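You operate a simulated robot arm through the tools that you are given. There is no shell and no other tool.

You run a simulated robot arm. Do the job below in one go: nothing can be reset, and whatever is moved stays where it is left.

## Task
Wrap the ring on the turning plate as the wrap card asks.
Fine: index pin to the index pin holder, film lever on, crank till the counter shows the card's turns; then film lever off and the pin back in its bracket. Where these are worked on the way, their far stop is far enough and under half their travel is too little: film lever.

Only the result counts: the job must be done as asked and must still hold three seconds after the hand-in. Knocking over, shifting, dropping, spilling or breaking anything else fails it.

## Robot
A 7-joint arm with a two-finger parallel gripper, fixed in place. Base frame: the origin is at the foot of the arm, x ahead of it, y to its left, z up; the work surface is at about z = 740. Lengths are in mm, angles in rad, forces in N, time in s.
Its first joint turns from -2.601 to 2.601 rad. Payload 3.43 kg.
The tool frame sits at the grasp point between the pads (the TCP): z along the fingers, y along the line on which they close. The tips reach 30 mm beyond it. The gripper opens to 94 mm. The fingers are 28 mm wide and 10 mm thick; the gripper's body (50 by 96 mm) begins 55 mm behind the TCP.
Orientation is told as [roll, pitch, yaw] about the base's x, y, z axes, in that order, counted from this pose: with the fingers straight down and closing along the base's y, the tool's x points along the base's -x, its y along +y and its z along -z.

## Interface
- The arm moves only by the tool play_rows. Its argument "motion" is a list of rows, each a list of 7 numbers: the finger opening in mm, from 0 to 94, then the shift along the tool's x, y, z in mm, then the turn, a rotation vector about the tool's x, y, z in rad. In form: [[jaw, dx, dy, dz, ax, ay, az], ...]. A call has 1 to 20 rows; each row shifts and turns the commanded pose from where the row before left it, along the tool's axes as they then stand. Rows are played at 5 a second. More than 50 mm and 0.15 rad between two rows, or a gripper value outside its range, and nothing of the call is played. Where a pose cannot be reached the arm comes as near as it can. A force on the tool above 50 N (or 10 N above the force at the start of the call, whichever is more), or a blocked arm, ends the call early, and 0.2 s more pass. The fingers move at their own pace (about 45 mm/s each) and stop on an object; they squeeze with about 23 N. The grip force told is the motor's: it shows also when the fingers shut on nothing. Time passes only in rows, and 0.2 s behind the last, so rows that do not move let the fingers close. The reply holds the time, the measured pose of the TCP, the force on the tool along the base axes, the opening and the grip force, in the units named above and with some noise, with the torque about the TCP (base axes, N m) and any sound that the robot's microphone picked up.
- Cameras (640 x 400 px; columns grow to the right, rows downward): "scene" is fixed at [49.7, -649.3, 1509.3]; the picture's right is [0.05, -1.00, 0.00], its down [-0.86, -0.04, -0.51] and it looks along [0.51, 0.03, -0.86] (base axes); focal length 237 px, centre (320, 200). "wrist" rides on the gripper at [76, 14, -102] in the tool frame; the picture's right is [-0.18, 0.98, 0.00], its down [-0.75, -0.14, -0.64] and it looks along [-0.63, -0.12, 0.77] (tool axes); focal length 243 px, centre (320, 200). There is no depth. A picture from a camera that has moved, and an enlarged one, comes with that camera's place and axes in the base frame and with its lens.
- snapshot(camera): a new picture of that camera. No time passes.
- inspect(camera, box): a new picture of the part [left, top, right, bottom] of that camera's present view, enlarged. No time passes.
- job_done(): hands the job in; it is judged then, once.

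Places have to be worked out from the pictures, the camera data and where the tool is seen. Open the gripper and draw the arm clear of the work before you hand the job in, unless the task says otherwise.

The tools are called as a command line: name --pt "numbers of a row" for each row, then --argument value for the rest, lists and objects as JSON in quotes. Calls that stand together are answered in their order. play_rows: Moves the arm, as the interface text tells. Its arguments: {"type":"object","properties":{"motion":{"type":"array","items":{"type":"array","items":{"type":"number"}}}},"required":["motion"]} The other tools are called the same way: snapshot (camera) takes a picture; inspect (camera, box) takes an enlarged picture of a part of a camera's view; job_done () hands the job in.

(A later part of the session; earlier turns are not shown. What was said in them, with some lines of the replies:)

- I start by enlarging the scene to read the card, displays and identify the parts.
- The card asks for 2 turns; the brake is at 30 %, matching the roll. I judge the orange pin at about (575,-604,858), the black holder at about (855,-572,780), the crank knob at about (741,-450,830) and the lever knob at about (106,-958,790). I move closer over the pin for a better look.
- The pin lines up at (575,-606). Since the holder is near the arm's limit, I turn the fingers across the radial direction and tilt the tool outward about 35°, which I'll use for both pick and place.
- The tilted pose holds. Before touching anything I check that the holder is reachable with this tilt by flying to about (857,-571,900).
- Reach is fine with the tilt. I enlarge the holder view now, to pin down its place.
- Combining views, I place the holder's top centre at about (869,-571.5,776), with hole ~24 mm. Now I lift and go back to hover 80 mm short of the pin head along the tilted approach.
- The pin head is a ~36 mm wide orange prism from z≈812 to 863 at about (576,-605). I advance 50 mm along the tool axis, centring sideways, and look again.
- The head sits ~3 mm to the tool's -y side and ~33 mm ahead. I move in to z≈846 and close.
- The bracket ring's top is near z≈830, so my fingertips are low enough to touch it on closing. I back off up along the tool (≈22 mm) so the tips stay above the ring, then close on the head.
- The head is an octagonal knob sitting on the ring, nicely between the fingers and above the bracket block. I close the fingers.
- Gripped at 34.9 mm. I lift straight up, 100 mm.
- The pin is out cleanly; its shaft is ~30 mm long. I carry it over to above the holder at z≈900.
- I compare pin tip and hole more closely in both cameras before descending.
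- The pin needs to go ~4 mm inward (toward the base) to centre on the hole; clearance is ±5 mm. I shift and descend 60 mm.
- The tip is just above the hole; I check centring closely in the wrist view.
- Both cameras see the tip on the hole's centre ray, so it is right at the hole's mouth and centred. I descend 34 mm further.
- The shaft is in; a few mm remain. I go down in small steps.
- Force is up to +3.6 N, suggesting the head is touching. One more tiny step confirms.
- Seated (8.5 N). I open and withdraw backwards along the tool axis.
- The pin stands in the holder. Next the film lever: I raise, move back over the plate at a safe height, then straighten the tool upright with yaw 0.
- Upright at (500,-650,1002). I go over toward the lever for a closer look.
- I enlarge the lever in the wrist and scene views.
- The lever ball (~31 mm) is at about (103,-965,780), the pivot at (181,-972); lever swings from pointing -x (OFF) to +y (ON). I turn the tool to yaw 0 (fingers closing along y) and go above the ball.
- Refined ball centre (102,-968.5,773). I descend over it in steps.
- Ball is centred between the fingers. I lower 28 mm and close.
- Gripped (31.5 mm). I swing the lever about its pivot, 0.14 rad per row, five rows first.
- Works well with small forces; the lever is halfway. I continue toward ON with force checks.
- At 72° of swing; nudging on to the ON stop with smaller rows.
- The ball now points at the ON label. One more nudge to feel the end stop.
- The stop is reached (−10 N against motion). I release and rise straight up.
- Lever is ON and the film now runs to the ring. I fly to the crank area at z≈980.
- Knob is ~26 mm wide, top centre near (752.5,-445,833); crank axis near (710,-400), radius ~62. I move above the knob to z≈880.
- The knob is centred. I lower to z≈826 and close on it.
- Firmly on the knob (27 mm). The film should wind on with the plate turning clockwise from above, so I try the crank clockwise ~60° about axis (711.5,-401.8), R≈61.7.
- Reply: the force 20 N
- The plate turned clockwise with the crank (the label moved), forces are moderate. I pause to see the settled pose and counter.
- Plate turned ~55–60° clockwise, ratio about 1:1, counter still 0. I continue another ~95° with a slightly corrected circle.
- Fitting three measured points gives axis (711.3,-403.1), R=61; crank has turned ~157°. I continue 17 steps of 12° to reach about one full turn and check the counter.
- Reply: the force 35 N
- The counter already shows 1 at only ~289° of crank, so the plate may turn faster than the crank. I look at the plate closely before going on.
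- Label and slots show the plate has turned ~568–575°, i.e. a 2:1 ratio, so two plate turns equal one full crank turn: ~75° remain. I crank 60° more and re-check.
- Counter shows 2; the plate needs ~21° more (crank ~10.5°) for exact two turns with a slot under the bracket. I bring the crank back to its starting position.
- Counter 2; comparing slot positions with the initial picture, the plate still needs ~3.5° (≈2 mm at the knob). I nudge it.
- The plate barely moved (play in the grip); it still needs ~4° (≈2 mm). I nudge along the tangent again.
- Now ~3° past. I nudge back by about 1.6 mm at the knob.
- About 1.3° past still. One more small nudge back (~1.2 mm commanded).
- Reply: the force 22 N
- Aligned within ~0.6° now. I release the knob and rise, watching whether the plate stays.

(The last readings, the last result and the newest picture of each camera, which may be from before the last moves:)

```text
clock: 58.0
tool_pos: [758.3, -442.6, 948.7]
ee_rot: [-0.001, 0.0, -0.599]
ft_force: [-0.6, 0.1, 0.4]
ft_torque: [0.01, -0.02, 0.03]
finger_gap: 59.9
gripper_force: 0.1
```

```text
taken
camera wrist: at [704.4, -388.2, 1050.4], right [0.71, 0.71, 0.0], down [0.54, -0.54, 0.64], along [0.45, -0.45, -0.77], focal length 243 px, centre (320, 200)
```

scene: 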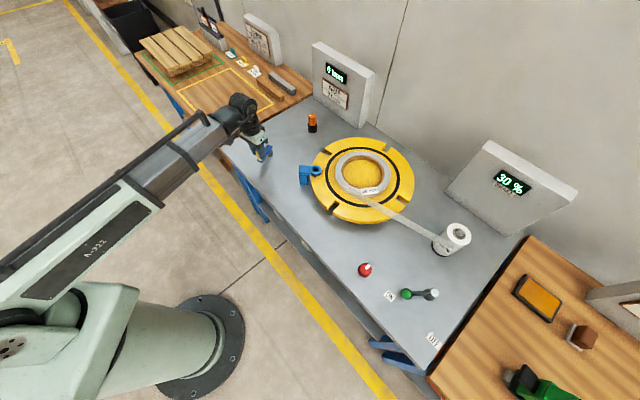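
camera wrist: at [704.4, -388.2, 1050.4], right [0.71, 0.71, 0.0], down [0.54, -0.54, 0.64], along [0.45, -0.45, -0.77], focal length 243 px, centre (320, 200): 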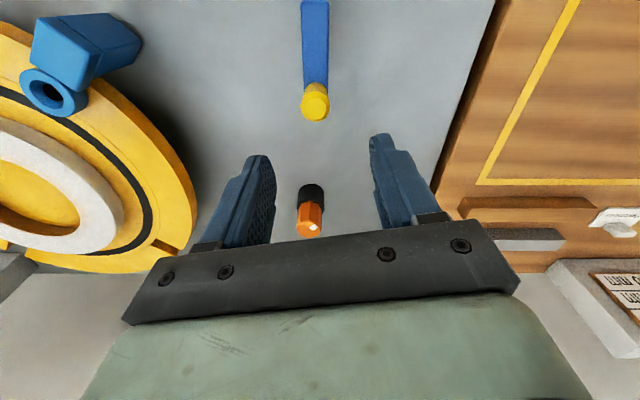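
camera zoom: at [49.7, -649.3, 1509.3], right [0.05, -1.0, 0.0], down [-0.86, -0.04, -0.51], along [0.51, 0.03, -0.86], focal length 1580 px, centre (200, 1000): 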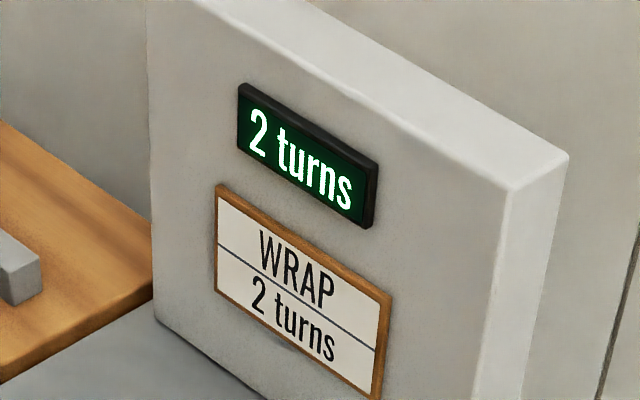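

Plate and counter hold at 2. Now I fly back to the lever to switch it OFF.

play_rows --pt "60 13.8 -43.8 -2.5 0 0 0" --pt "60 13.8 -43.8 -2.5 0 0 0" --pt "60 13.8 -43.8 -2.5 0 0 0" --pt "60 13.8 -43.8 -2.5 0 0 0" --pt "60 13.8 -43.8 -2.5 0 0 0" --pt "60 13.8 -43.8 -2.5 0 0 0" --pt "60 13.8 -43.8 0 0 0 0" --pt "60 13.8 -43.8 0 0 0 0" --pt "60 13.8 -43.8 0 0 0 0" --pt "60 13.8 -43.8 0 0 0 0" --pt "60 13.8 -43.8 0 0 0 0" --pt "60 13.8 -43.8 0 0 0 0" --pt "60 13.8 -43.8 0 0 0 0" --pt "60 13.8 -43.8 0 0 0 0" --pt "60 13.8 -43.8 0 0 0 0" --pt "60 13.8 -43.8 0 0 0 0"

play_rows --pt "60 0 0 0 0 0 0.145" --pt "60 0 0 0 0 0 0.145" --pt "60 0 0 0 0 0 0.145" --pt "60 0 0 0 0 0 0.145" --pt "60 0 0 0 0 0 0.145" --pt "60 0 0 0 0 0 0.145" --pt "60 0 0 0 0 0 0"

snapshot --camera "wrist"

snapshot --camera "scene"

```text
clock: 61.4
tool_pos: [178.0, -899.0, 961.7]
ee_rot: [0.0, 0.0, -0.599]
ft_force: [0.3, -0.3, -0.4]
ft_torque: [0.0, 0.02, 0.0]
finger_gap: 60.2
gripper_force: 0.0
```

```text
clock: 63.0
tool_pos: [178.7, -898.4, 962.3]
ee_rot: [0.0, -0.001, -1.474]
ft_force: [0.6, 0.5, 0.5]
ft_torque: [-0.03, -0.02, 0.02]
finger_gap: 59.9
gripper_force: 0.1
```

```text
taken
camera wrist: at [185.4, -821.7, 1063.6], right [1.0, -0.09, 0.0], down [-0.07, -0.76, 0.64], along [-0.06, -0.64, -0.77], focal length 243 px, centre (320, 200)
```

wrist: 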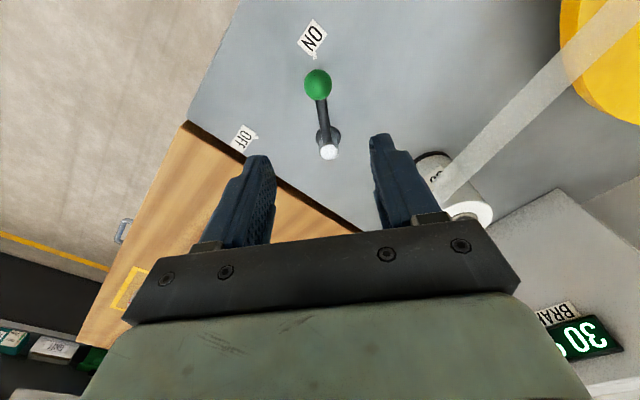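

```text
taken
```

scene: 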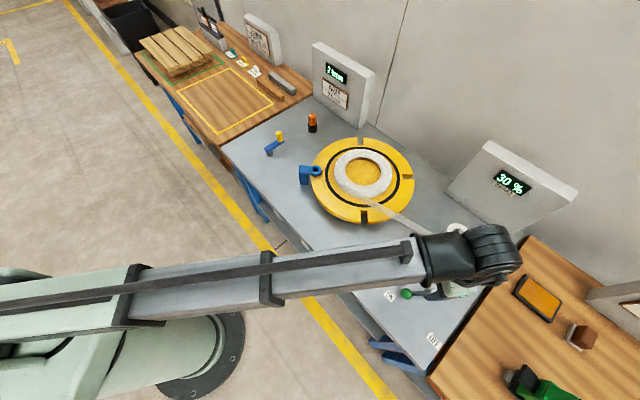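

The ball is at about (176.6,-895.5), as left. I descend over it and close.

play_rows --pt "60 3 -1.8 45 0 0 0" --pt "60 0 0 45 0 0 0" --pt "60 0 0 45 0 0 0" --pt "60 0 0 0 0 0 0"

snapshot --camera "wrist"

```text
clock: 64.0
tool_pos: [177.5, -893.8, 827.0]
ee_rot: [0.0, 0.001, -1.471]
ft_force: [-1.3, -0.2, 0.5]
ft_torque: [-0.01, 0.03, 0.0]
finger_gap: 60.1
gripper_force: 0.1
```

```text
taken
camera wrist: at [184.1, -817.3, 929.3], right [1.0, -0.09, 0.0], down [-0.07, -0.76, 0.64], along [-0.05, -0.64, -0.77], focal length 243 px, centre (320, 200)
```

wrist: 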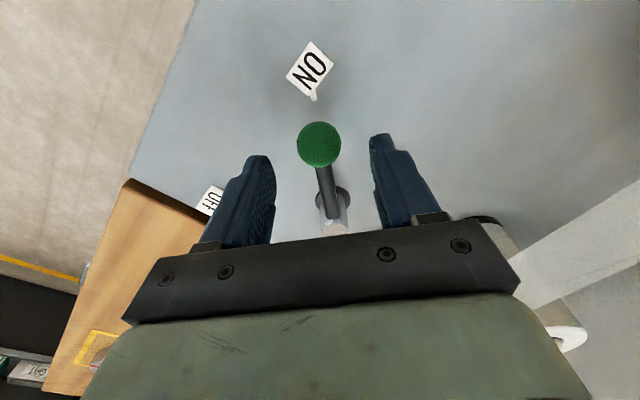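

Centred. Down 45 mm and close.

play_rows --pt "60 -1 -1 22 0 0 0" --pt "60 0 0 23 0 0 0" --pt "40 0 0 0 0 0 0" --pt "15 0 0 0 0 0 0" --pt "15 0 0 0 0 0 0" --pt "15 0 0 0 0 0 0"

```text
clock: 65.4
tool_pos: [176.3, -894.9, 782.2]
ee_rot: [0.0, -0.001, -1.471]
ft_force: [-0.4, 2.1, -4.4]
ft_torque: [-0.13, -0.05, 0.09]
finger_gap: 31.3
gripper_force: 44.9
```

Gripped. I swing it back toward OFF, nine rows of 0.14 rad.

play_rows --pt "15 -0.5 -10.9 0 0 0 -0.14" --pt "15 -0.5 -10.9 0 0 0 -0.14" --pt "15 -0.5 -10.9 0 0 0 -0.14" --pt "15 -0.5 -10.9 0 0 0 -0.14" --pt "15 -0.5 -10.9 0 0 0 -0.14" --pt "15 -0.5 -10.9 0 0 0 -0.14" --pt "15 -0.5 -10.9 0 0 0 -0.14" --pt "15 -0.5 -10.9 0 0 0 -0.14" --pt "15 -0.5 -10.9 0 0 0 -0.14" --pt "15 0 0 0 0 0 0"

snapshot --camera "wrist"

```text
clock: 67.6
tool_pos: [104.0, -954.9, 782.4]
ee_rot: [0.0, 0.0, -0.208]
ft_force: [-21.1, 7.7, 14.0]
ft_torque: [0.12, -0.28, 0.16]
finger_gap: 31.0
gripper_force: 44.8
```

```text
taken
camera wrist: at [32.9, -926.3, 883.8], right [0.38, 0.92, 0.0], down [0.71, -0.29, 0.64], along [0.59, -0.25, -0.77], focal length 243 px, centre (320, 200)
```

wrist: 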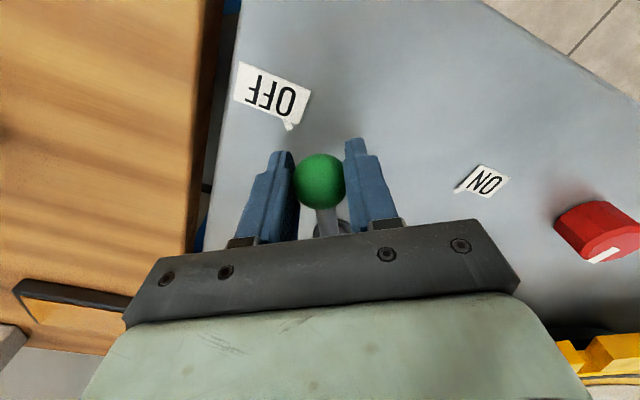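

Near OFF (12 mm left). Finishing the swing to the OFF stop.

play_rows --pt "15 1.0 -6.5 0 0 0 -0.09" --pt "15 0.5 -6.5 0 0 0 -0.09" --pt "15 0 0 0 0 0 0"

snapshot --camera "wrist"

```text
clock: 68.4
tool_pos: [102.0, -969.0, 780.7]
ee_rot: [-0.002, 0.001, -0.031]
ft_force: [-11.4, -1.3, 14.2]
ft_torque: [0.05, 0.82, -0.26]
finger_gap: 31.3
gripper_force: 44.8
```

```text
taken
camera wrist: at [26.5, -953.0, 883.7], right [0.21, 0.98, 0.0], down [0.75, -0.16, 0.64], along [0.63, -0.14, -0.77], focal length 243 px, centre (320, 200)
```

wrist: 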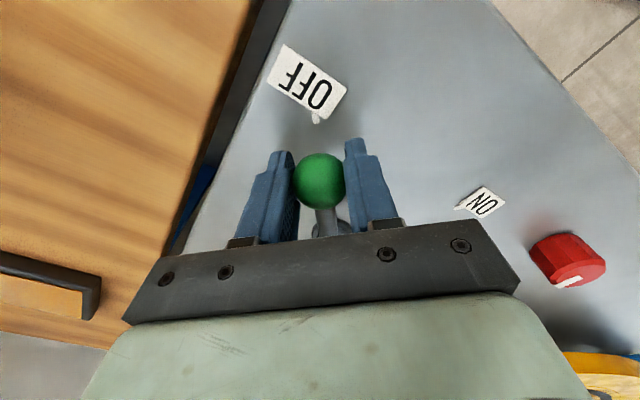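

At the original OFF position. A small further push to confirm the stop.

play_rows --pt "15 0 -3 0 0 0 -0.03" --pt "15 0 0 0 0 0 0"

```text
clock: 69.0
tool_pos: [102.3, -969.1, 783.2]
ee_rot: [0.004, -0.002, 0.001]
ft_force: [-5.5, 17.5, 8.9]
ft_torque: [0.22, -0.02, -0.01]
finger_gap: 31.5
gripper_force: 44.6
```

At the stop (+17.5 N). I release, rise, and check that the film is gone/lever off and the plate unmoved.

play_rows --pt "60 0 0 0 0 0 0" --pt "65 0 0 0 0 0 0" --pt "65 0 0 0 0 0 0" --pt "65 0 0 -30 0 0 0" --pt "65 0 0 -45 0 0 0" --pt "65 0 0 -45 0 0 0" --pt "65 0 0 -45 0 0 0" --pt "65 0 40 -30 0 0 0" --pt "65 0 45 0 0 0 0" --pt "65 0 0 0 0 0 0"

snapshot --camera "wrist"

snapshot --camera "scene"

inspect --camera "scene" --box '[244, 110, 436, 230]'

inspect --camera "scene" --box '[298, 150, 346, 180]'

```text
clock: 71.2
tool_pos: [100.4, -885.4, 977.4]
ee_rot: [0.0, 0.0, -0.003]
ft_force: [-0.3, 0.4, -0.3]
ft_torque: [0.0, 0.01, 0.0]
finger_gap: 65.0
gripper_force: 0.0
```

```text
taken
camera wrist: at [24.4, -871.7, 1079.9], right [0.19, 0.98, 0.0], down [0.75, -0.14, 0.64], along [0.63, -0.12, -0.77], focal length 243 px, centre (320, 200)
```

wrist: 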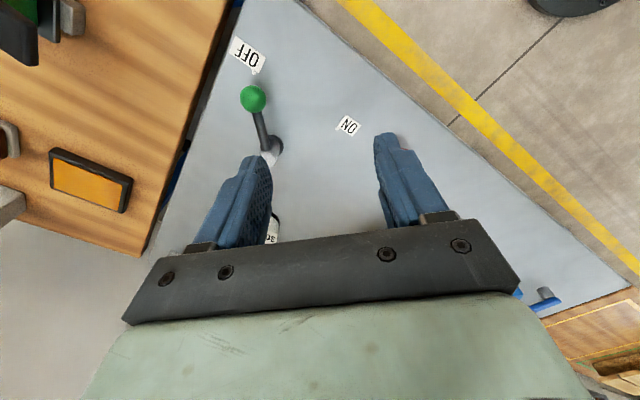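

```text
taken
```

scene: 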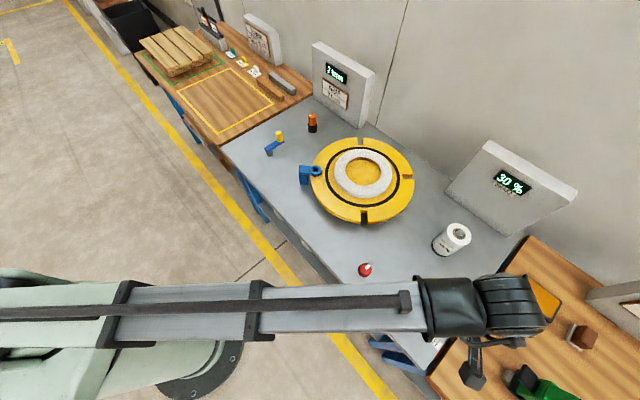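

```text
3.33 times, centred on (340, 170) of scene
camera zoom: at [49.7, -649.3, 1509.3], right [0.05, -1.0, 0.0], down [-0.86, -0.04, -0.51], along [0.51, 0.03, -0.86], focal length 790 px, centre (253, 300)
```

zoom: 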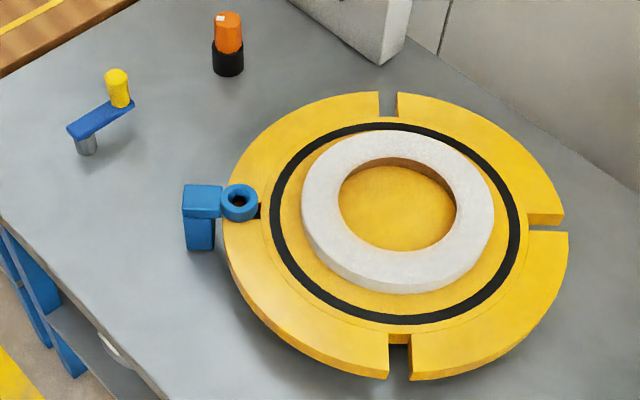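

```text
13.33 times, centred on (322, 165) of scene
camera zoom: at [49.7, -649.3, 1509.3], right [0.05, -1.0, 0.0], down [-0.86, -0.04, -0.51], along [0.51, 0.03, -0.86], focal length 3159 px, centre (293, 667)
```

zoom: 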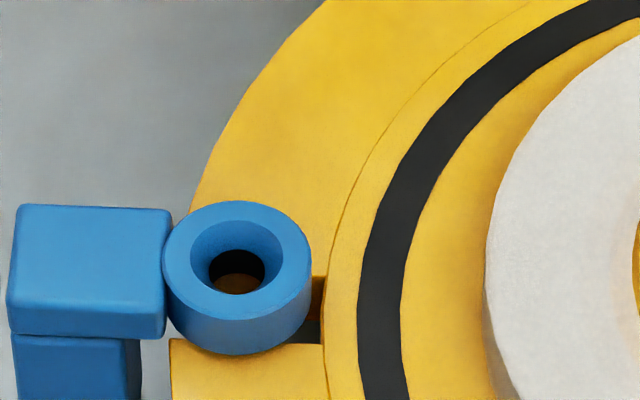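

Film is severed, lever OFF, plate still aligned. Now I go back for the pin: move to mid-table, yaw -0.7 and tilt as before.

play_rows --pt "75 -40 23.5 -2.3 0 0 0" --pt "75 -40 23.5 -2.3 0 0 0" --pt "75 -40 23.5 -2.3 0 0 0" --pt "75 -40 23.5 -2.3 0 0 0" --pt "75 -40 23.5 -2.3 0 0 0" --pt "75 -40 23.5 -2.3 0 0 0" --pt "75 -40 23.5 -2.3 0 0 0" --pt "75 -40 23.5 -2.3 0 0 0" --pt "75 -40 23.5 -2.3 0 0 0" --pt "75 -40 23.5 -2.3 0 0 0" --pt "75 0 0 0 0 0 0.14" --pt "75 0 0 0 0 0 0.14" --pt "75 0 0 0 0 0 0.14" --pt "75 0 0 0 0 0 0.14" --pt "75 0 0 0 0 0 0.14" --pt "75 0 0 0 0 -0.122 0" --pt "75 0 0 0 0 -0.122 0" --pt "75 0 0 0 0 -0.122 0" --pt "75 0 0 0 0 -0.122 0" --pt "75 0 0 0 0 -0.122 0"

play_rows --pt "75 0 0 0 0 0 0"

```text
clock: 75.4
tool_pos: [501.4, -653.0, 999.2]
ee_rot: [0.001, -0.611, -0.702]
ft_force: [0.2, 0.1, -0.8]
ft_torque: [0.01, 0.04, 0.02]
finger_gap: 75.0
gripper_force: 0.1
```

```text
clock: 75.8
tool_pos: [502.9, -651.8, 999.6]
ee_rot: [0.002, -0.609, -0.701]
ft_force: [-0.1, 0.0, 0.4]
ft_torque: [0.02, 0.01, 0.02]
finger_gap: 75.2
gripper_force: 0.0
```

Now to the pre-grasp point near the holder, reversing my earlier retreat.

play_rows --pt "75 -16.3 37.1 11.4 0 0 0" --pt "75 -16.3 37.1 11.4 0 0 0" --pt "75 -16.3 37.1 11.4 0 0 0" --pt "75 -16.3 37.1 11.4 0 0 0" --pt "75 -16.3 37.1 11.4 0 0 0" --pt "75 -16.3 37.1 11.4 0 0 0" --pt "75 -16.3 37.1 11.4 0 0 0" --pt "75 -16.3 37.1 11.4 0 0 0" --pt "75 28.4 0 40.5 0 0 0" --pt "75 28.4 0 40.5 0 0 0" --pt "75 0 0 0 0 0 0"

snapshot --camera "wrist"

snapshot --camera "scene"

```text
clock: 78.2
tool_pos: [815.1, -529.7, 898.1]
ee_rot: [-0.001, -0.611, -0.701]
ft_force: [-0.5, 0.1, 0.4]
ft_torque: [-0.03, 0.01, -0.01]
finger_gap: 75.4
gripper_force: 0.1
```

```text
taken
camera wrist: at [731.5, -441.2, 938.7], right [0.75, 0.65, 0.11], down [0.1, -0.27, 0.96], along [0.65, -0.71, -0.27], focal length 243 px, centre (320, 200)
```

wrist: 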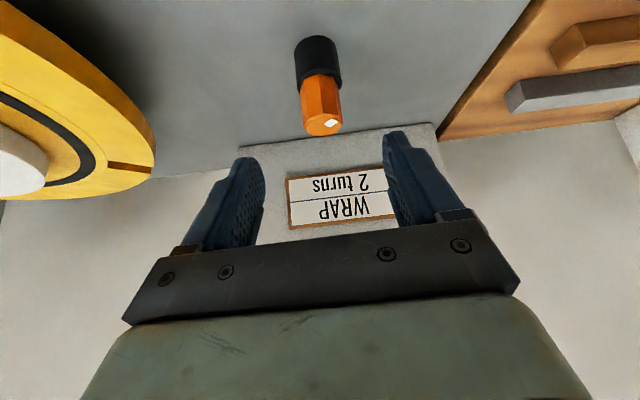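

```text
taken
```

scene: 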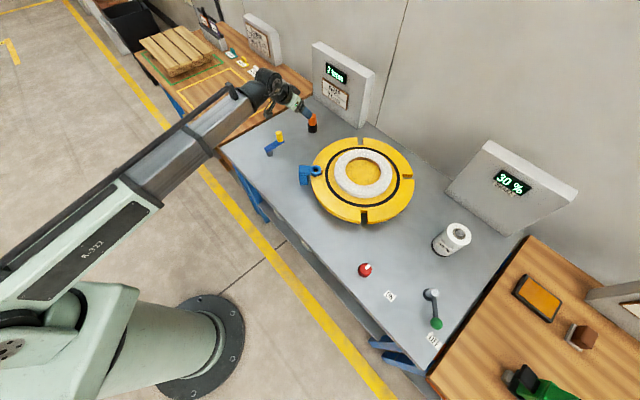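

The view matches how I left it. I advance ~96 mm along the tool to the release pose and look.

play_rows --pt "75 -0.7 0 32 0 0 0" --pt "75 -0.7 0 32 0 0 0" --pt "75 -0.6 0 32 0 0 0" --pt "75 0 0 0 0 0 0"

inspect --camera "wrist" --box '[220, 70, 420, 210]'

inspect --camera "scene" --box '[296, 110, 328, 130]'

```text
clock: 79.2
tool_pos: [858.8, -567.0, 822.3]
ee_rot: [0.001, -0.611, -0.703]
ft_force: [-0.4, -0.1, 0.2]
ft_torque: [-0.01, 0.01, 0.04]
finger_gap: 75.2
gripper_force: 0.1
```

```text
2.86 times, centred on (320, 140) of wrist
camera zoom: at [775.2, -477.4, 861.7], right [0.75, 0.65, 0.11], down [0.1, -0.27, 0.96], along [0.65, -0.71, -0.27], focal length 693 px, centre (320, 371)
```

zoom: 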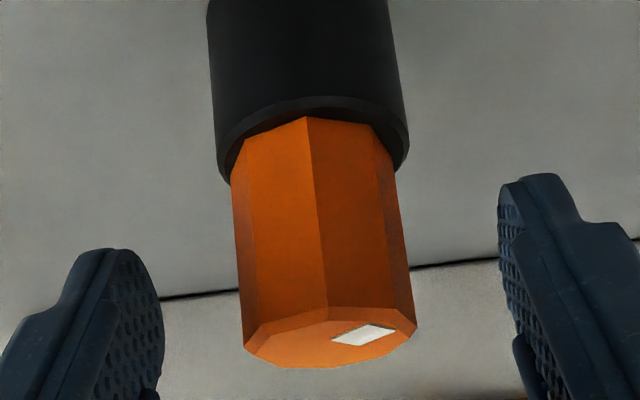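

```text
16.00 times, centred on (312, 120) of scene
camera zoom: at [49.7, -649.3, 1509.3], right [0.05, -1.0, 0.0], down [-0.86, -0.04, -0.51], along [0.51, 0.03, -0.86], focal length 3791 px, centre (448, 1480)
```

zoom: 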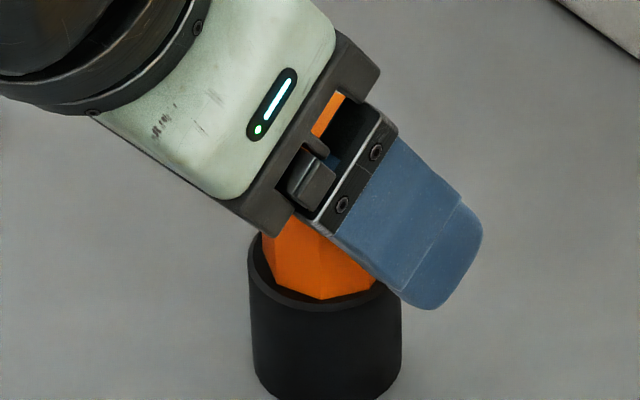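

Pose matches the release. I lower 1.5 mm, close, and then lift.

play_rows --pt "60 0.9 0 1.2 0 0 0" --pt "30 0 0 0 0 0 0" --pt "20 0 0 0 0 0 0" --pt "20 0 0 0 0 0 0" --pt "20 0 0 0 0 0 0"

inspect --camera "wrist" --box '[220, 70, 420, 210]'

```text
clock: 80.4
tool_pos: [858.2, -563.9, 822.1]
ee_rot: [0.0, -0.612, -0.702]
ft_force: [0.5, -0.4, -0.1]
ft_torque: [-0.02, 0.03, -0.01]
finger_gap: 34.6
gripper_force: 23.1
```

```text
2.86 times, centred on (320, 140) of wrist
camera zoom: at [775.2, -476.5, 860.9], right [0.75, 0.65, 0.11], down [0.1, -0.27, 0.96], along [0.65, -0.71, -0.27], focal length 693 px, centre (320, 371)
```

zoom: 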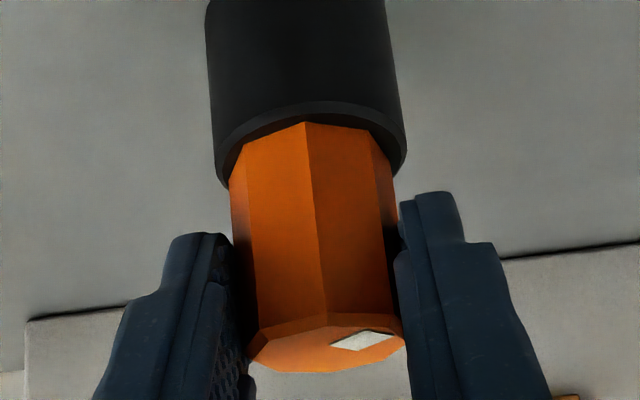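

Gripped (34.6 mm). I lift straight up 145 mm to z≈967.

play_rows --pt "20 -5.7 0 -8.2 0 0 0" --pt "20 -5.7 0 -8.2 0 0 0" --pt "20 -11.5 0 -16.4 0 0 0" --pt "20 -11.5 0 -16.4 0 0 0" --pt "20 -11.5 0 -16.4 0 0 0" --pt "20 -11.5 0 -16.4 0 0 0" --pt "20 -11.5 0 -16.4 0 0 0" --pt "20 -11.5 0 -16.4 0 0 0" --pt "20 0 0 0 0 0 0"

inspect --camera "wrist" --box '[220, 60, 420, 210]'

inspect --camera "scene" --box '[280, 90, 344, 130]'

```text
clock: 82.4
tool_pos: [858.4, -564.0, 963.4]
ee_rot: [0.0, -0.609, -0.702]
ft_force: [0.1, -0.7, -0.2]
ft_torque: [0.03, -0.02, 0.0]
finger_gap: 34.5
gripper_force: 23.3
```

```text
2.67 times, centred on (320, 135) of wrist
camera zoom: at [774.5, -475.8, 1002.6], right [0.75, 0.65, 0.11], down [0.1, -0.27, 0.96], along [0.65, -0.71, -0.27], focal length 647 px, centre (320, 373)
```

zoom: 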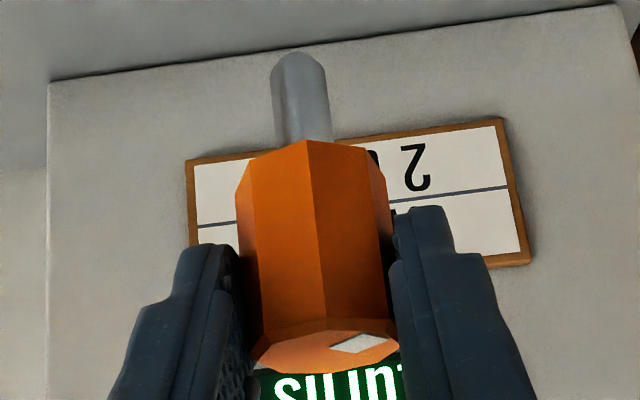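

```text
10.00 times, centred on (312, 110) of scene
camera zoom: at [49.7, -649.3, 1509.3], right [0.05, -1.0, 0.0], down [-0.86, -0.04, -0.51], along [0.51, 0.03, -0.86], focal length 2369 px, centre (400, 1100)
```

zoom: 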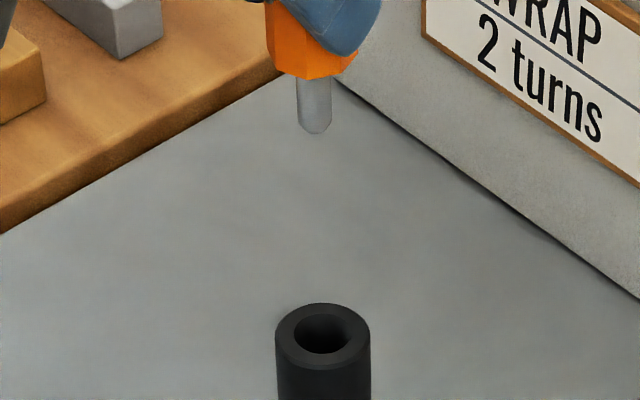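

The pin sits in the grip exactly as before. I carry it back above the bracket.

play_rows --pt "20 20.1 -26.4 -14.5 0 0 0" --pt "20 20.1 -26.4 -14.5 0 0 0" --pt "20 20.1 -26.4 -14.5 0 0 0" --pt "20 20.1 -26.4 -14.5 0 0 0" --pt "20 20.1 -26.4 -14.5 0 0 0" --pt "20 20.1 -26.4 -14.5 0 0 0" --pt "20 20.1 -26.4 -14.5 0 0 0" --pt "20 20.0 -26.3 -14.6 0 0 0" --pt "20 0 0 0 0 0 0" --pt "20 0 0 0 0 0 0"

snapshot --camera "wrist"

inspect --camera "scene" --box '[270, 125, 350, 175]'

```text
clock: 84.6
tool_pos: [568.7, -598.7, 963.8]
ee_rot: [0.001, -0.612, -0.702]
ft_force: [-0.2, -0.5, -1.1]
ft_torque: [0.0, -0.01, -0.01]
finger_gap: 34.6
gripper_force: 22.9
```

```text
taken
camera wrist: at [486.0, -510.4, 1003.6], right [0.75, 0.65, 0.11], down [0.1, -0.27, 0.96], along [0.66, -0.71, -0.27], focal length 243 px, centre (320, 200)
```

wrist: 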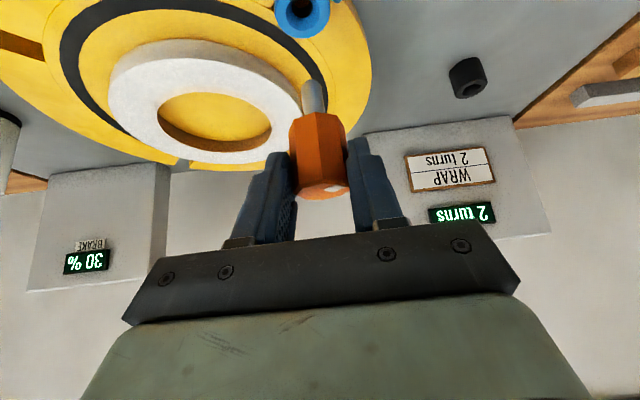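

```text
8.00 times, centred on (310, 150) of scene
camera zoom: at [49.7, -649.3, 1509.3], right [0.05, -1.0, 0.0], down [-0.86, -0.04, -0.51], along [0.51, 0.03, -0.86], focal length 1896 px, centre (400, 600)
```

zoom: 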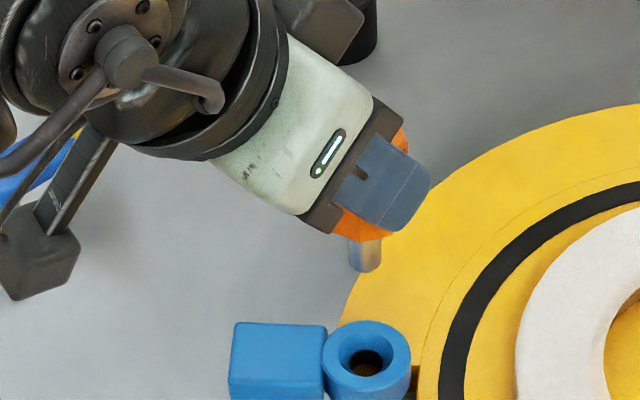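

Reading differs by ~2 mm from the pick pose; I take another reading to average out noise.

play_rows --pt "20 0 0 0 0 0 0"

play_rows --pt "20 0 0 0 0 0 0"

play_rows --pt "20 0 0 0 0 0 0"

inspect --camera "wrist" --box '[256, 0, 384, 120]'

inspect --camera "scene" --box '[296, 145, 344, 175]'

```text
clock: 85.0
tool_pos: [568.5, -598.5, 963.4]
ee_rot: [0.0, -0.612, -0.701]
ft_force: [0.3, 0.3, -0.4]
ft_torque: [0.01, -0.04, 0.0]
finger_gap: 34.4
gripper_force: 22.7
```

```text
clock: 85.4
tool_pos: [569.3, -598.7, 963.0]
ee_rot: [0.001, -0.61, -0.701]
ft_force: [-1.4, -0.3, -1.3]
ft_torque: [0.07, 0.02, -0.01]
finger_gap: 34.4
gripper_force: 23.3
```

```text
clock: 85.8
tool_pos: [569.6, -599.6, 964.1]
ee_rot: [0.0, -0.611, -0.7]
ft_force: [-0.6, 0.2, -1.4]
ft_torque: [0.0, -0.01, 0.03]
finger_gap: 34.5
gripper_force: 23.3
```

```text
3.33 times, centred on (320, 60) of wrist
camera zoom: at [486.2, -510.3, 1003.6], right [0.75, 0.65, 0.11], down [0.1, -0.27, 0.96], along [0.65, -0.71, -0.27], focal length 809 px, centre (320, 667)
```

zoom: 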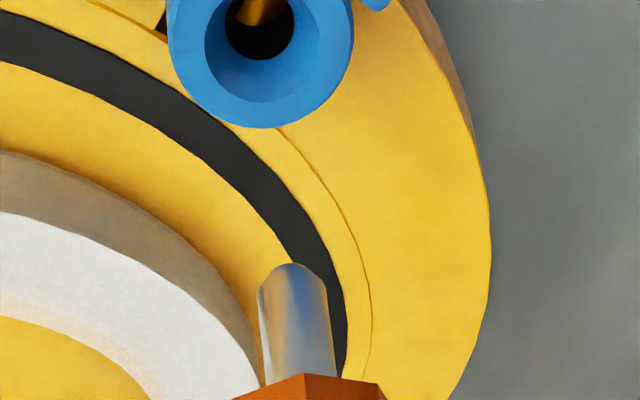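

```text
13.33 times, centred on (320, 160) of scene
camera zoom: at [49.7, -649.3, 1509.3], right [0.05, -1.0, 0.0], down [-0.86, -0.04, -0.51], along [0.51, 0.03, -0.86], focal length 3159 px, centre (320, 733)
```

zoom: 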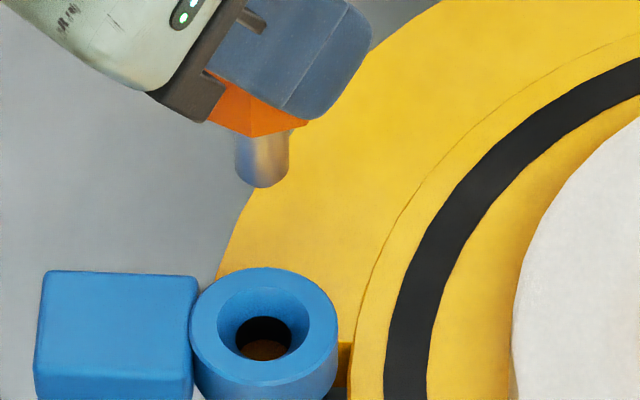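

Images show the pin already lined up sideways within ~0.5 mm; I make a half-correction and descend 44 mm to just above the bracket.

play_rows --pt "20 -0.2 0.7 0.1 0 0 0" --pt "20 8.6 0 12.3 0 0 0" --pt "20 8.6 0 12.3 0 0 0" --pt "20 8.0 0 11.5 0 0 0" --pt "20 0 0 0 0 0 0" --pt "20 0 0 0 0 0 0"

inspect --camera "wrist" --box '[256, 0, 384, 120]'

inspect --camera "scene" --box '[296, 145, 344, 175]'

```text
clock: 87.2
tool_pos: [571.0, -596.8, 919.7]
ee_rot: [0.0, -0.611, -0.7]
ft_force: [0.1, 0.1, -0.8]
ft_torque: [0.0, 0.0, -0.03]
finger_gap: 34.5
gripper_force: 23.5
```

```text
3.33 times, centred on (320, 60) of wrist
camera zoom: at [487.3, -509.3, 959.8], right [0.75, 0.65, 0.11], down [0.1, -0.27, 0.96], along [0.66, -0.71, -0.27], focal length 809 px, centre (320, 667)
```

zoom: 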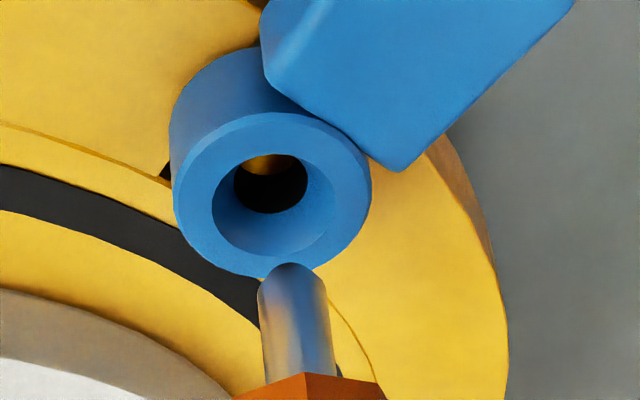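

```text
13.33 times, centred on (320, 160) of scene
camera zoom: at [49.7, -649.3, 1509.3], right [0.05, -1.0, 0.0], down [-0.86, -0.04, -0.51], along [0.51, 0.03, -0.86], focal length 3159 px, centre (320, 733)
```

zoom: 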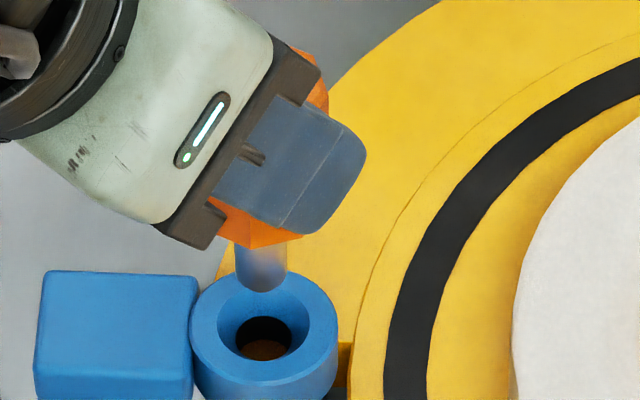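

The tip is ~2 mm to the right of the funnel centre in the wrist view; I correct that and descend another 16 mm into the funnel.

play_rows --pt "20 0.8 -1.6 -0.6 0 0 0" --pt "20 2.9 0 4.1 0 0 0" --pt "20 2.9 0 4.1 0 0 0" --pt "20 2.9 0 4.1 0 0 0" --pt "20 0 0 0 0 0 0" --pt "20 0 0 0 0 0 0"

inspect --camera "wrist" --box '[256, 20, 384, 140]'

inspect --camera "scene" --box '[296, 145, 344, 175]'

```text
clock: 88.6
tool_pos: [568.9, -596.6, 906.1]
ee_rot: [-0.001, -0.612, -0.7]
ft_force: [-0.1, -0.2, -0.8]
ft_torque: [-0.01, 0.02, 0.02]
finger_gap: 34.4
gripper_force: 23.3
```

```text
3.33 times, centred on (320, 80) of wrist
camera zoom: at [486.0, -509.0, 945.3], right [0.75, 0.65, 0.11], down [0.1, -0.27, 0.96], along [0.65, -0.71, -0.27], focal length 809 px, centre (320, 600)
```

zoom: 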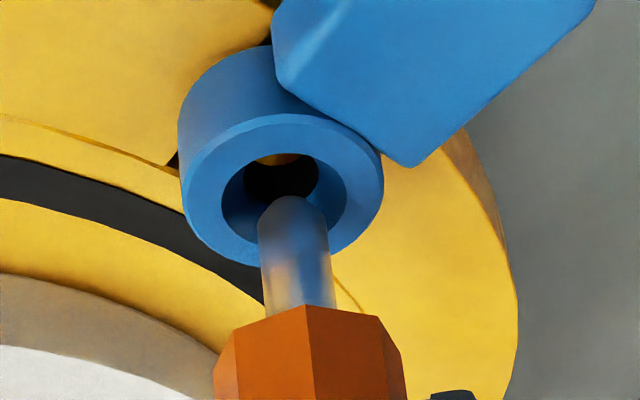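

```text
13.33 times, centred on (320, 160) of scene
camera zoom: at [49.7, -649.3, 1509.3], right [0.05, -1.0, 0.0], down [-0.86, -0.04, -0.51], along [0.51, 0.03, -0.86], focal length 3159 px, centre (320, 733)
```

zoom: 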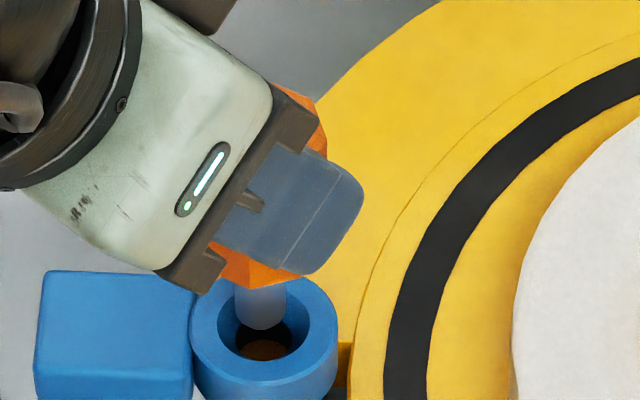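

Tip has entered the funnel, still ~1.8 mm off to tool +y. I shift ty −1.8 and go down 10 mm, watching forces.

play_rows --pt "20 0.5 -1.8 -0.3 0 0 0" --pt "20 1.4 0 2.05 0 0 0" --pt "20 1.4 0 2.05 0 0 0" --pt "20 1.4 0 2.05 0 0 0" --pt "20 1.4 0 2.05 0 0 0" --pt "20 0 0 0 0 0 0"

inspect --camera "wrist" --box '[256, 20, 384, 140]'

inspect --camera "scene" --box '[296, 145, 344, 175]'

```text
clock: 90.0
tool_pos: [567.9, -598.2, 896.7]
ee_rot: [-0.001, -0.612, -0.701]
ft_force: [-0.7, -0.4, -1.2]
ft_torque: [-0.02, 0.0, 0.0]
finger_gap: 34.4
gripper_force: 22.9
```

```text
3.33 times, centred on (320, 80) of wrist
camera zoom: at [484.6, -510.1, 936.4], right [0.75, 0.65, 0.11], down [0.1, -0.27, 0.96], along [0.65, -0.71, -0.27], focal length 809 px, centre (320, 600)
```

zoom: 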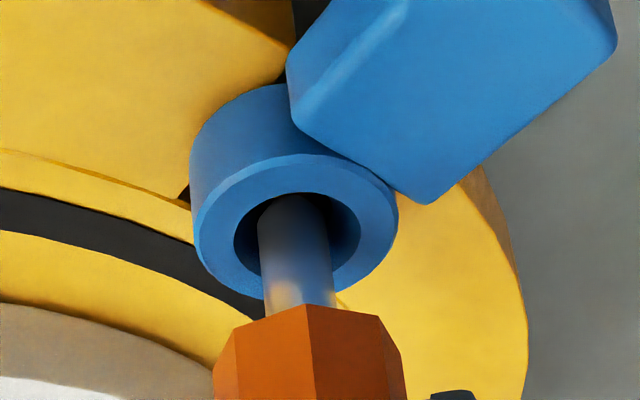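

```text
13.33 times, centred on (320, 160) of scene
camera zoom: at [49.7, -649.3, 1509.3], right [0.05, -1.0, 0.0], down [-0.86, -0.04, -0.51], along [0.51, 0.03, -0.86], focal length 3159 px, centre (320, 733)
```

zoom: 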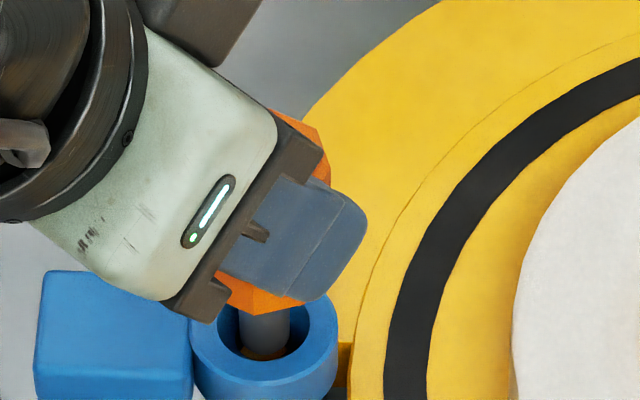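

Centred in both views now. I continue down 15 mm in 3 mm rows.

play_rows --pt "20 1.7 0 2.46 0 0 0" --pt "20 1.7 0 2.46 0 0 0" --pt "20 1.7 0 2.46 0 0 0" --pt "20 1.7 0 2.46 0 0 0" --pt "20 1.7 0 2.46 0 0 0" --pt "20 0 0 0 0 0 0"

inspect --camera "wrist" --box '[256, 20, 384, 140]'

inspect --camera "scene" --box '[296, 145, 344, 175]'

```text
clock: 91.4
tool_pos: [567.5, -598.5, 880.9]
ee_rot: [0.002, -0.61, -0.701]
ft_force: [1.6, 2.9, 1.0]
ft_torque: [0.18, -0.13, 0.1]
finger_gap: 34.2
gripper_force: 22.8
```

```text
3.33 times, centred on (320, 80) of wrist
camera zoom: at [484.6, -510.6, 921.1], right [0.75, 0.65, 0.11], down [0.1, -0.27, 0.96], along [0.66, -0.71, -0.27], focal length 809 px, centre (320, 600)
```

zoom: 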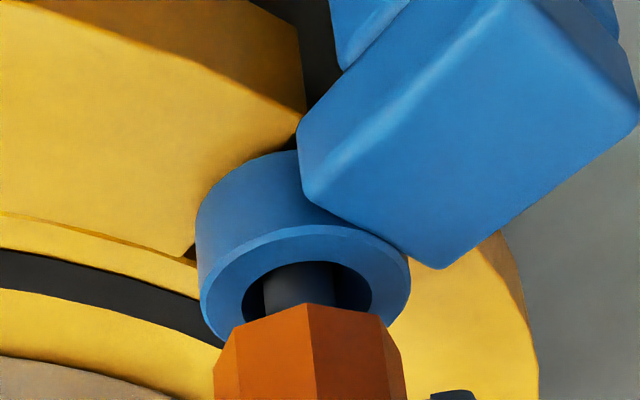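

```text
13.33 times, centred on (320, 160) of scene
camera zoom: at [49.7, -649.3, 1509.3], right [0.05, -1.0, 0.0], down [-0.86, -0.04, -0.51], along [0.51, 0.03, -0.86], focal length 3159 px, centre (320, 733)
```

zoom: 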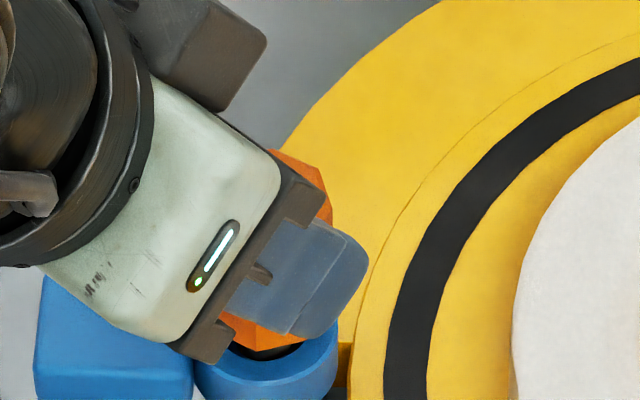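

Shaft is in the bracket hole, low force. I go on toward the seat (~14 mm left) in small rows.

play_rows --pt "20 1.15 0 1.64 0 0 0" --pt "20 1.15 0 1.64 0 0 0" --pt "20 1.15 0 1.64 0 0 0" --pt "20 1.15 0 1.64 0 0 0" --pt "20 1.15 0 1.64 0 0 0" --pt "20 0 0 0 0 0 0"

inspect --camera "wrist" --box '[256, 20, 384, 140]'

```text
clock: 92.8
tool_pos: [568.2, -597.6, 871.2]
ee_rot: [0.001, -0.61, -0.701]
ft_force: [5.2, 3.5, 1.3]
ft_torque: [0.15, -0.37, 0.11]
finger_gap: 34.2
gripper_force: 22.5
```

```text
3.33 times, centred on (320, 80) of wrist
camera zoom: at [484.6, -510.6, 911.3], right [0.75, 0.65, 0.11], down [0.1, -0.27, 0.96], along [0.65, -0.71, -0.27], focal length 809 px, centre (320, 600)
```

zoom: 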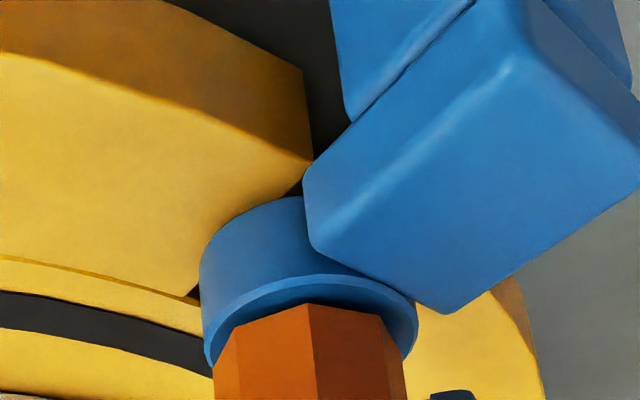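

4–5 mm left; a small lateral force in +y_t, so I ease 0.7 mm that way and go down further.

play_rows --pt "20 0 0.7 0 0 0 0" --pt "20 1.15 0 1.64 0 0 0" --pt "20 0.9 0 1.3 0 0 0" --pt "20 0 0 0 0 0 0"

inspect --camera "wrist" --box '[256, 20, 384, 140]'

```text
clock: 93.8
tool_pos: [567.7, -600.0, 868.4]
ee_rot: [-0.001, -0.611, -0.703]
ft_force: [3.5, -3.7, 18.3]
ft_torque: [-0.04, -0.28, 0.11]
finger_gap: 34.1
gripper_force: 23.0
```

```text
3.33 times, centred on (320, 80) of wrist
camera zoom: at [484.4, -510.2, 907.9], right [0.75, 0.65, 0.11], down [0.1, -0.27, 0.96], along [0.66, -0.71, -0.26], focal length 809 px, centre (320, 600)
```

zoom: 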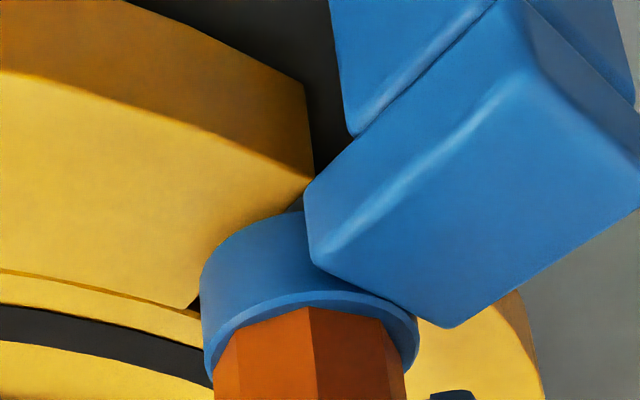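

Force 18 N: it appears seated. I compare with the same crop as in the original picked state.

inspect --camera "wrist" --box '[220, 80, 460, 240]'

inspect --camera "scene" --box '[296, 145, 344, 175]'

```text
2.50 times, centred on (340, 160) of wrist
camera zoom: at [484.4, -510.2, 907.9], right [0.75, 0.65, 0.11], down [0.1, -0.27, 0.96], along [0.66, -0.71, -0.26], focal length 606 px, centre (270, 300)
```

zoom: 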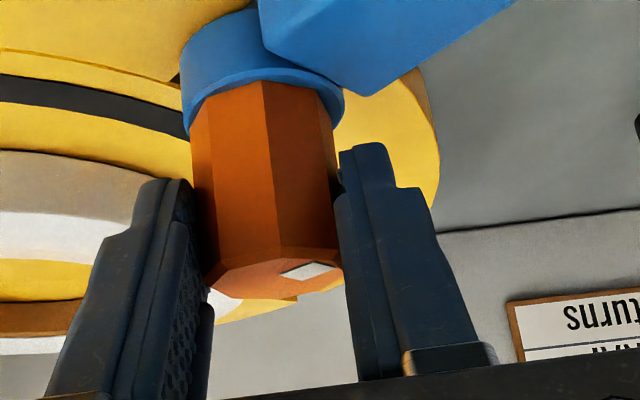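

```text
13.33 times, centred on (320, 160) of scene
camera zoom: at [49.7, -649.3, 1509.3], right [0.05, -1.0, 0.0], down [-0.86, -0.04, -0.51], along [0.51, 0.03, -0.86], focal length 3159 px, centre (320, 733)
```

zoom: 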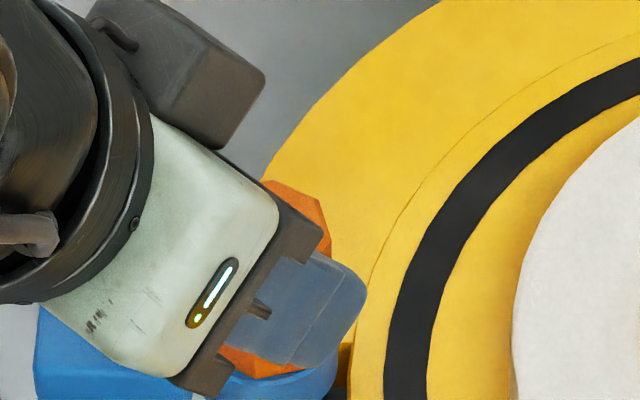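

The head-to-ring gap matches the original seated state. I open the fingers and check.

play_rows --pt "50 0 0 0 0 0 0" --pt "75 0 0 0 0 0 0" --pt "85 0 0 0 0 0 0" --pt "85 0 0 0 0 0 0"

inspect --camera "wrist" --box '[220, 80, 460, 240]'

```text
clock: 94.8
tool_pos: [568.4, -598.0, 867.9]
ee_rot: [-0.001, -0.612, -0.7]
ft_force: [-0.6, 0.2, 0.1]
ft_torque: [-0.02, -0.04, 0.0]
finger_gap: 85.2
gripper_force: 0.0
```

```text
2.50 times, centred on (340, 160) of wrist
camera zoom: at [484.5, -510.0, 907.2], right [0.75, 0.65, 0.11], down [0.1, -0.27, 0.96], along [0.65, -0.71, -0.27], focal length 606 px, centre (270, 300)
```

zoom: 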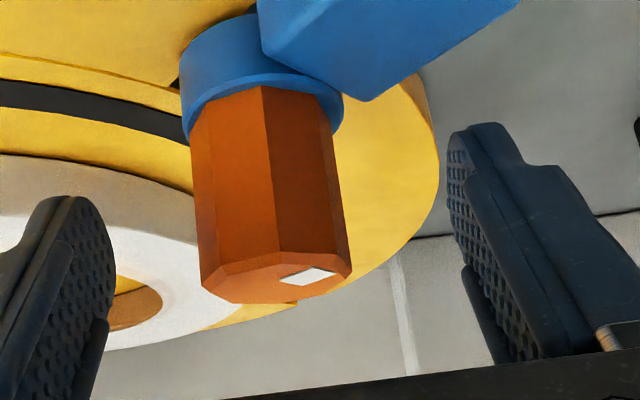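

The pin stays seated. I withdraw along the tool axis, then rise and inspect.

play_rows --pt "85 0 0 -25 0 0 0" --pt "85 0 0 -40 0 0 0" --pt "85 0 0 -40 0 0 0" --pt "85 -20 0 -40 0 0 0" --pt "85 -20 0 -40 0 0 0" --pt "85 0 40 0 0 0 0" --pt "85 0 45 0 0 0 0" --pt "85 0 45 0 0 0 0" --pt "85 0 0 0 0 0 0"

snapshot --camera "scene"

inspect --camera "scene" --box '[244, 110, 436, 230]'

inspect --camera "scene" --box '[296, 145, 344, 175]'

inspect --camera "scene" --box '[310, 50, 366, 110]'

inspect --camera "scene" --box '[340, 200, 500, 360]'

```text
clock: 96.8
tool_pos: [597.7, -454.0, 1041.1]
ee_rot: [0.001, -0.61, -0.702]
ft_force: [0.4, -0.2, 0.0]
ft_torque: [0.0, -0.04, 0.0]
finger_gap: 85.0
gripper_force: 0.1
```

```text
taken
```

scene: 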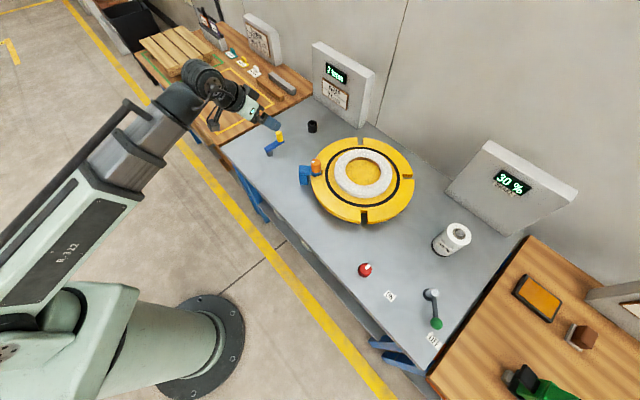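

```text
3.33 times, centred on (340, 170) of scene
camera zoom: at [49.7, -649.3, 1509.3], right [0.05, -1.0, 0.0], down [-0.86, -0.04, -0.51], along [0.51, 0.03, -0.86], focal length 790 px, centre (253, 300)
```

zoom: 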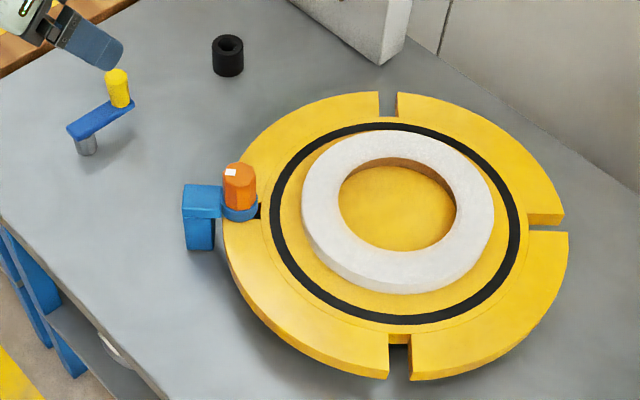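

```text
13.33 times, centred on (320, 160) of scene
camera zoom: at [49.7, -649.3, 1509.3], right [0.05, -1.0, 0.0], down [-0.86, -0.04, -0.51], along [0.51, 0.03, -0.86], focal length 3159 px, centre (320, 733)
```

zoom: 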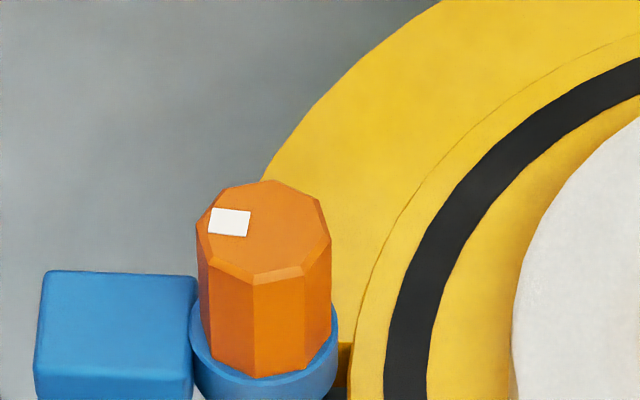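

```text
6.67 times, centred on (338, 80) of scene
camera zoom: at [49.7, -649.3, 1509.3], right [0.05, -1.0, 0.0], down [-0.86, -0.04, -0.51], along [0.51, 0.03, -0.86], focal length 1580 px, centre (200, 1000)
```

zoom: 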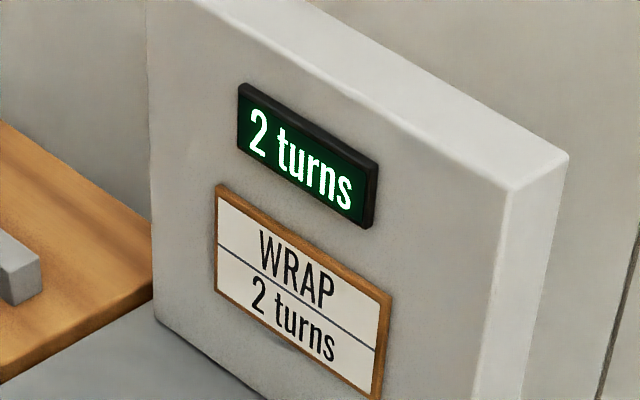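

```text
2.50 times, centred on (420, 280) of scene
camera zoom: at [49.7, -649.3, 1509.3], right [0.05, -1.0, 0.0], down [-0.86, -0.04, -0.51], along [0.51, 0.03, -0.86], focal length 592 px, centre (70, 0)
```

zoom: 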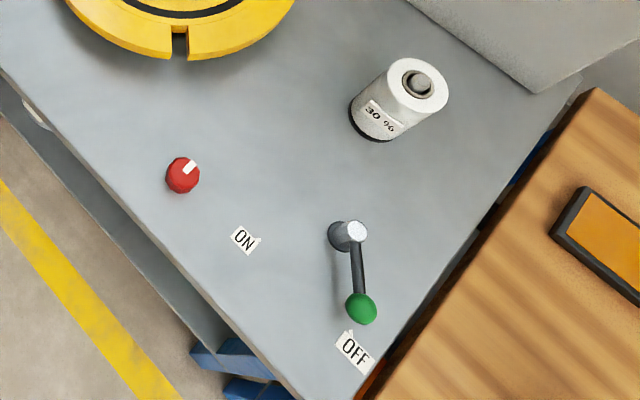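

Everything checks out: the counter shows 2 turns and the lever is at OFF with the film severed. The pin sits in its bracket as in the first picture, and the arm is clear with the gripper open. I hand in.

job_done

```text
The job is handed in.
```

The ring is wrapped with 2 turns, as the card asks, and I've handed the job in. I don't have the judge's result.

At hand-in, the pictures showed:

- **Counter:** it reads "2 turns". The plate turns about twice for each turn of the crank, so this took one full crank turn.
- **Crank overshoot:** near the end I passed the stopping point by about 3° of plate and turned the crank back to line up the slot under the bracket. The counter showed 2 at each check after that.
- **Film lever:** it went to its ON stop for the wrap and back to its OFF stop. The film no longer runs from the roll to the ring.
- **Index pin:** it waited in the black holder during the wrap and is back in its bracket, at the same height as in the first picture.
- **Brake:** it was already at 30 %, matching the roll, so I left it alone.

I saw nothing else shifted or knocked over. The gripper is open and the arm is clear of the work.
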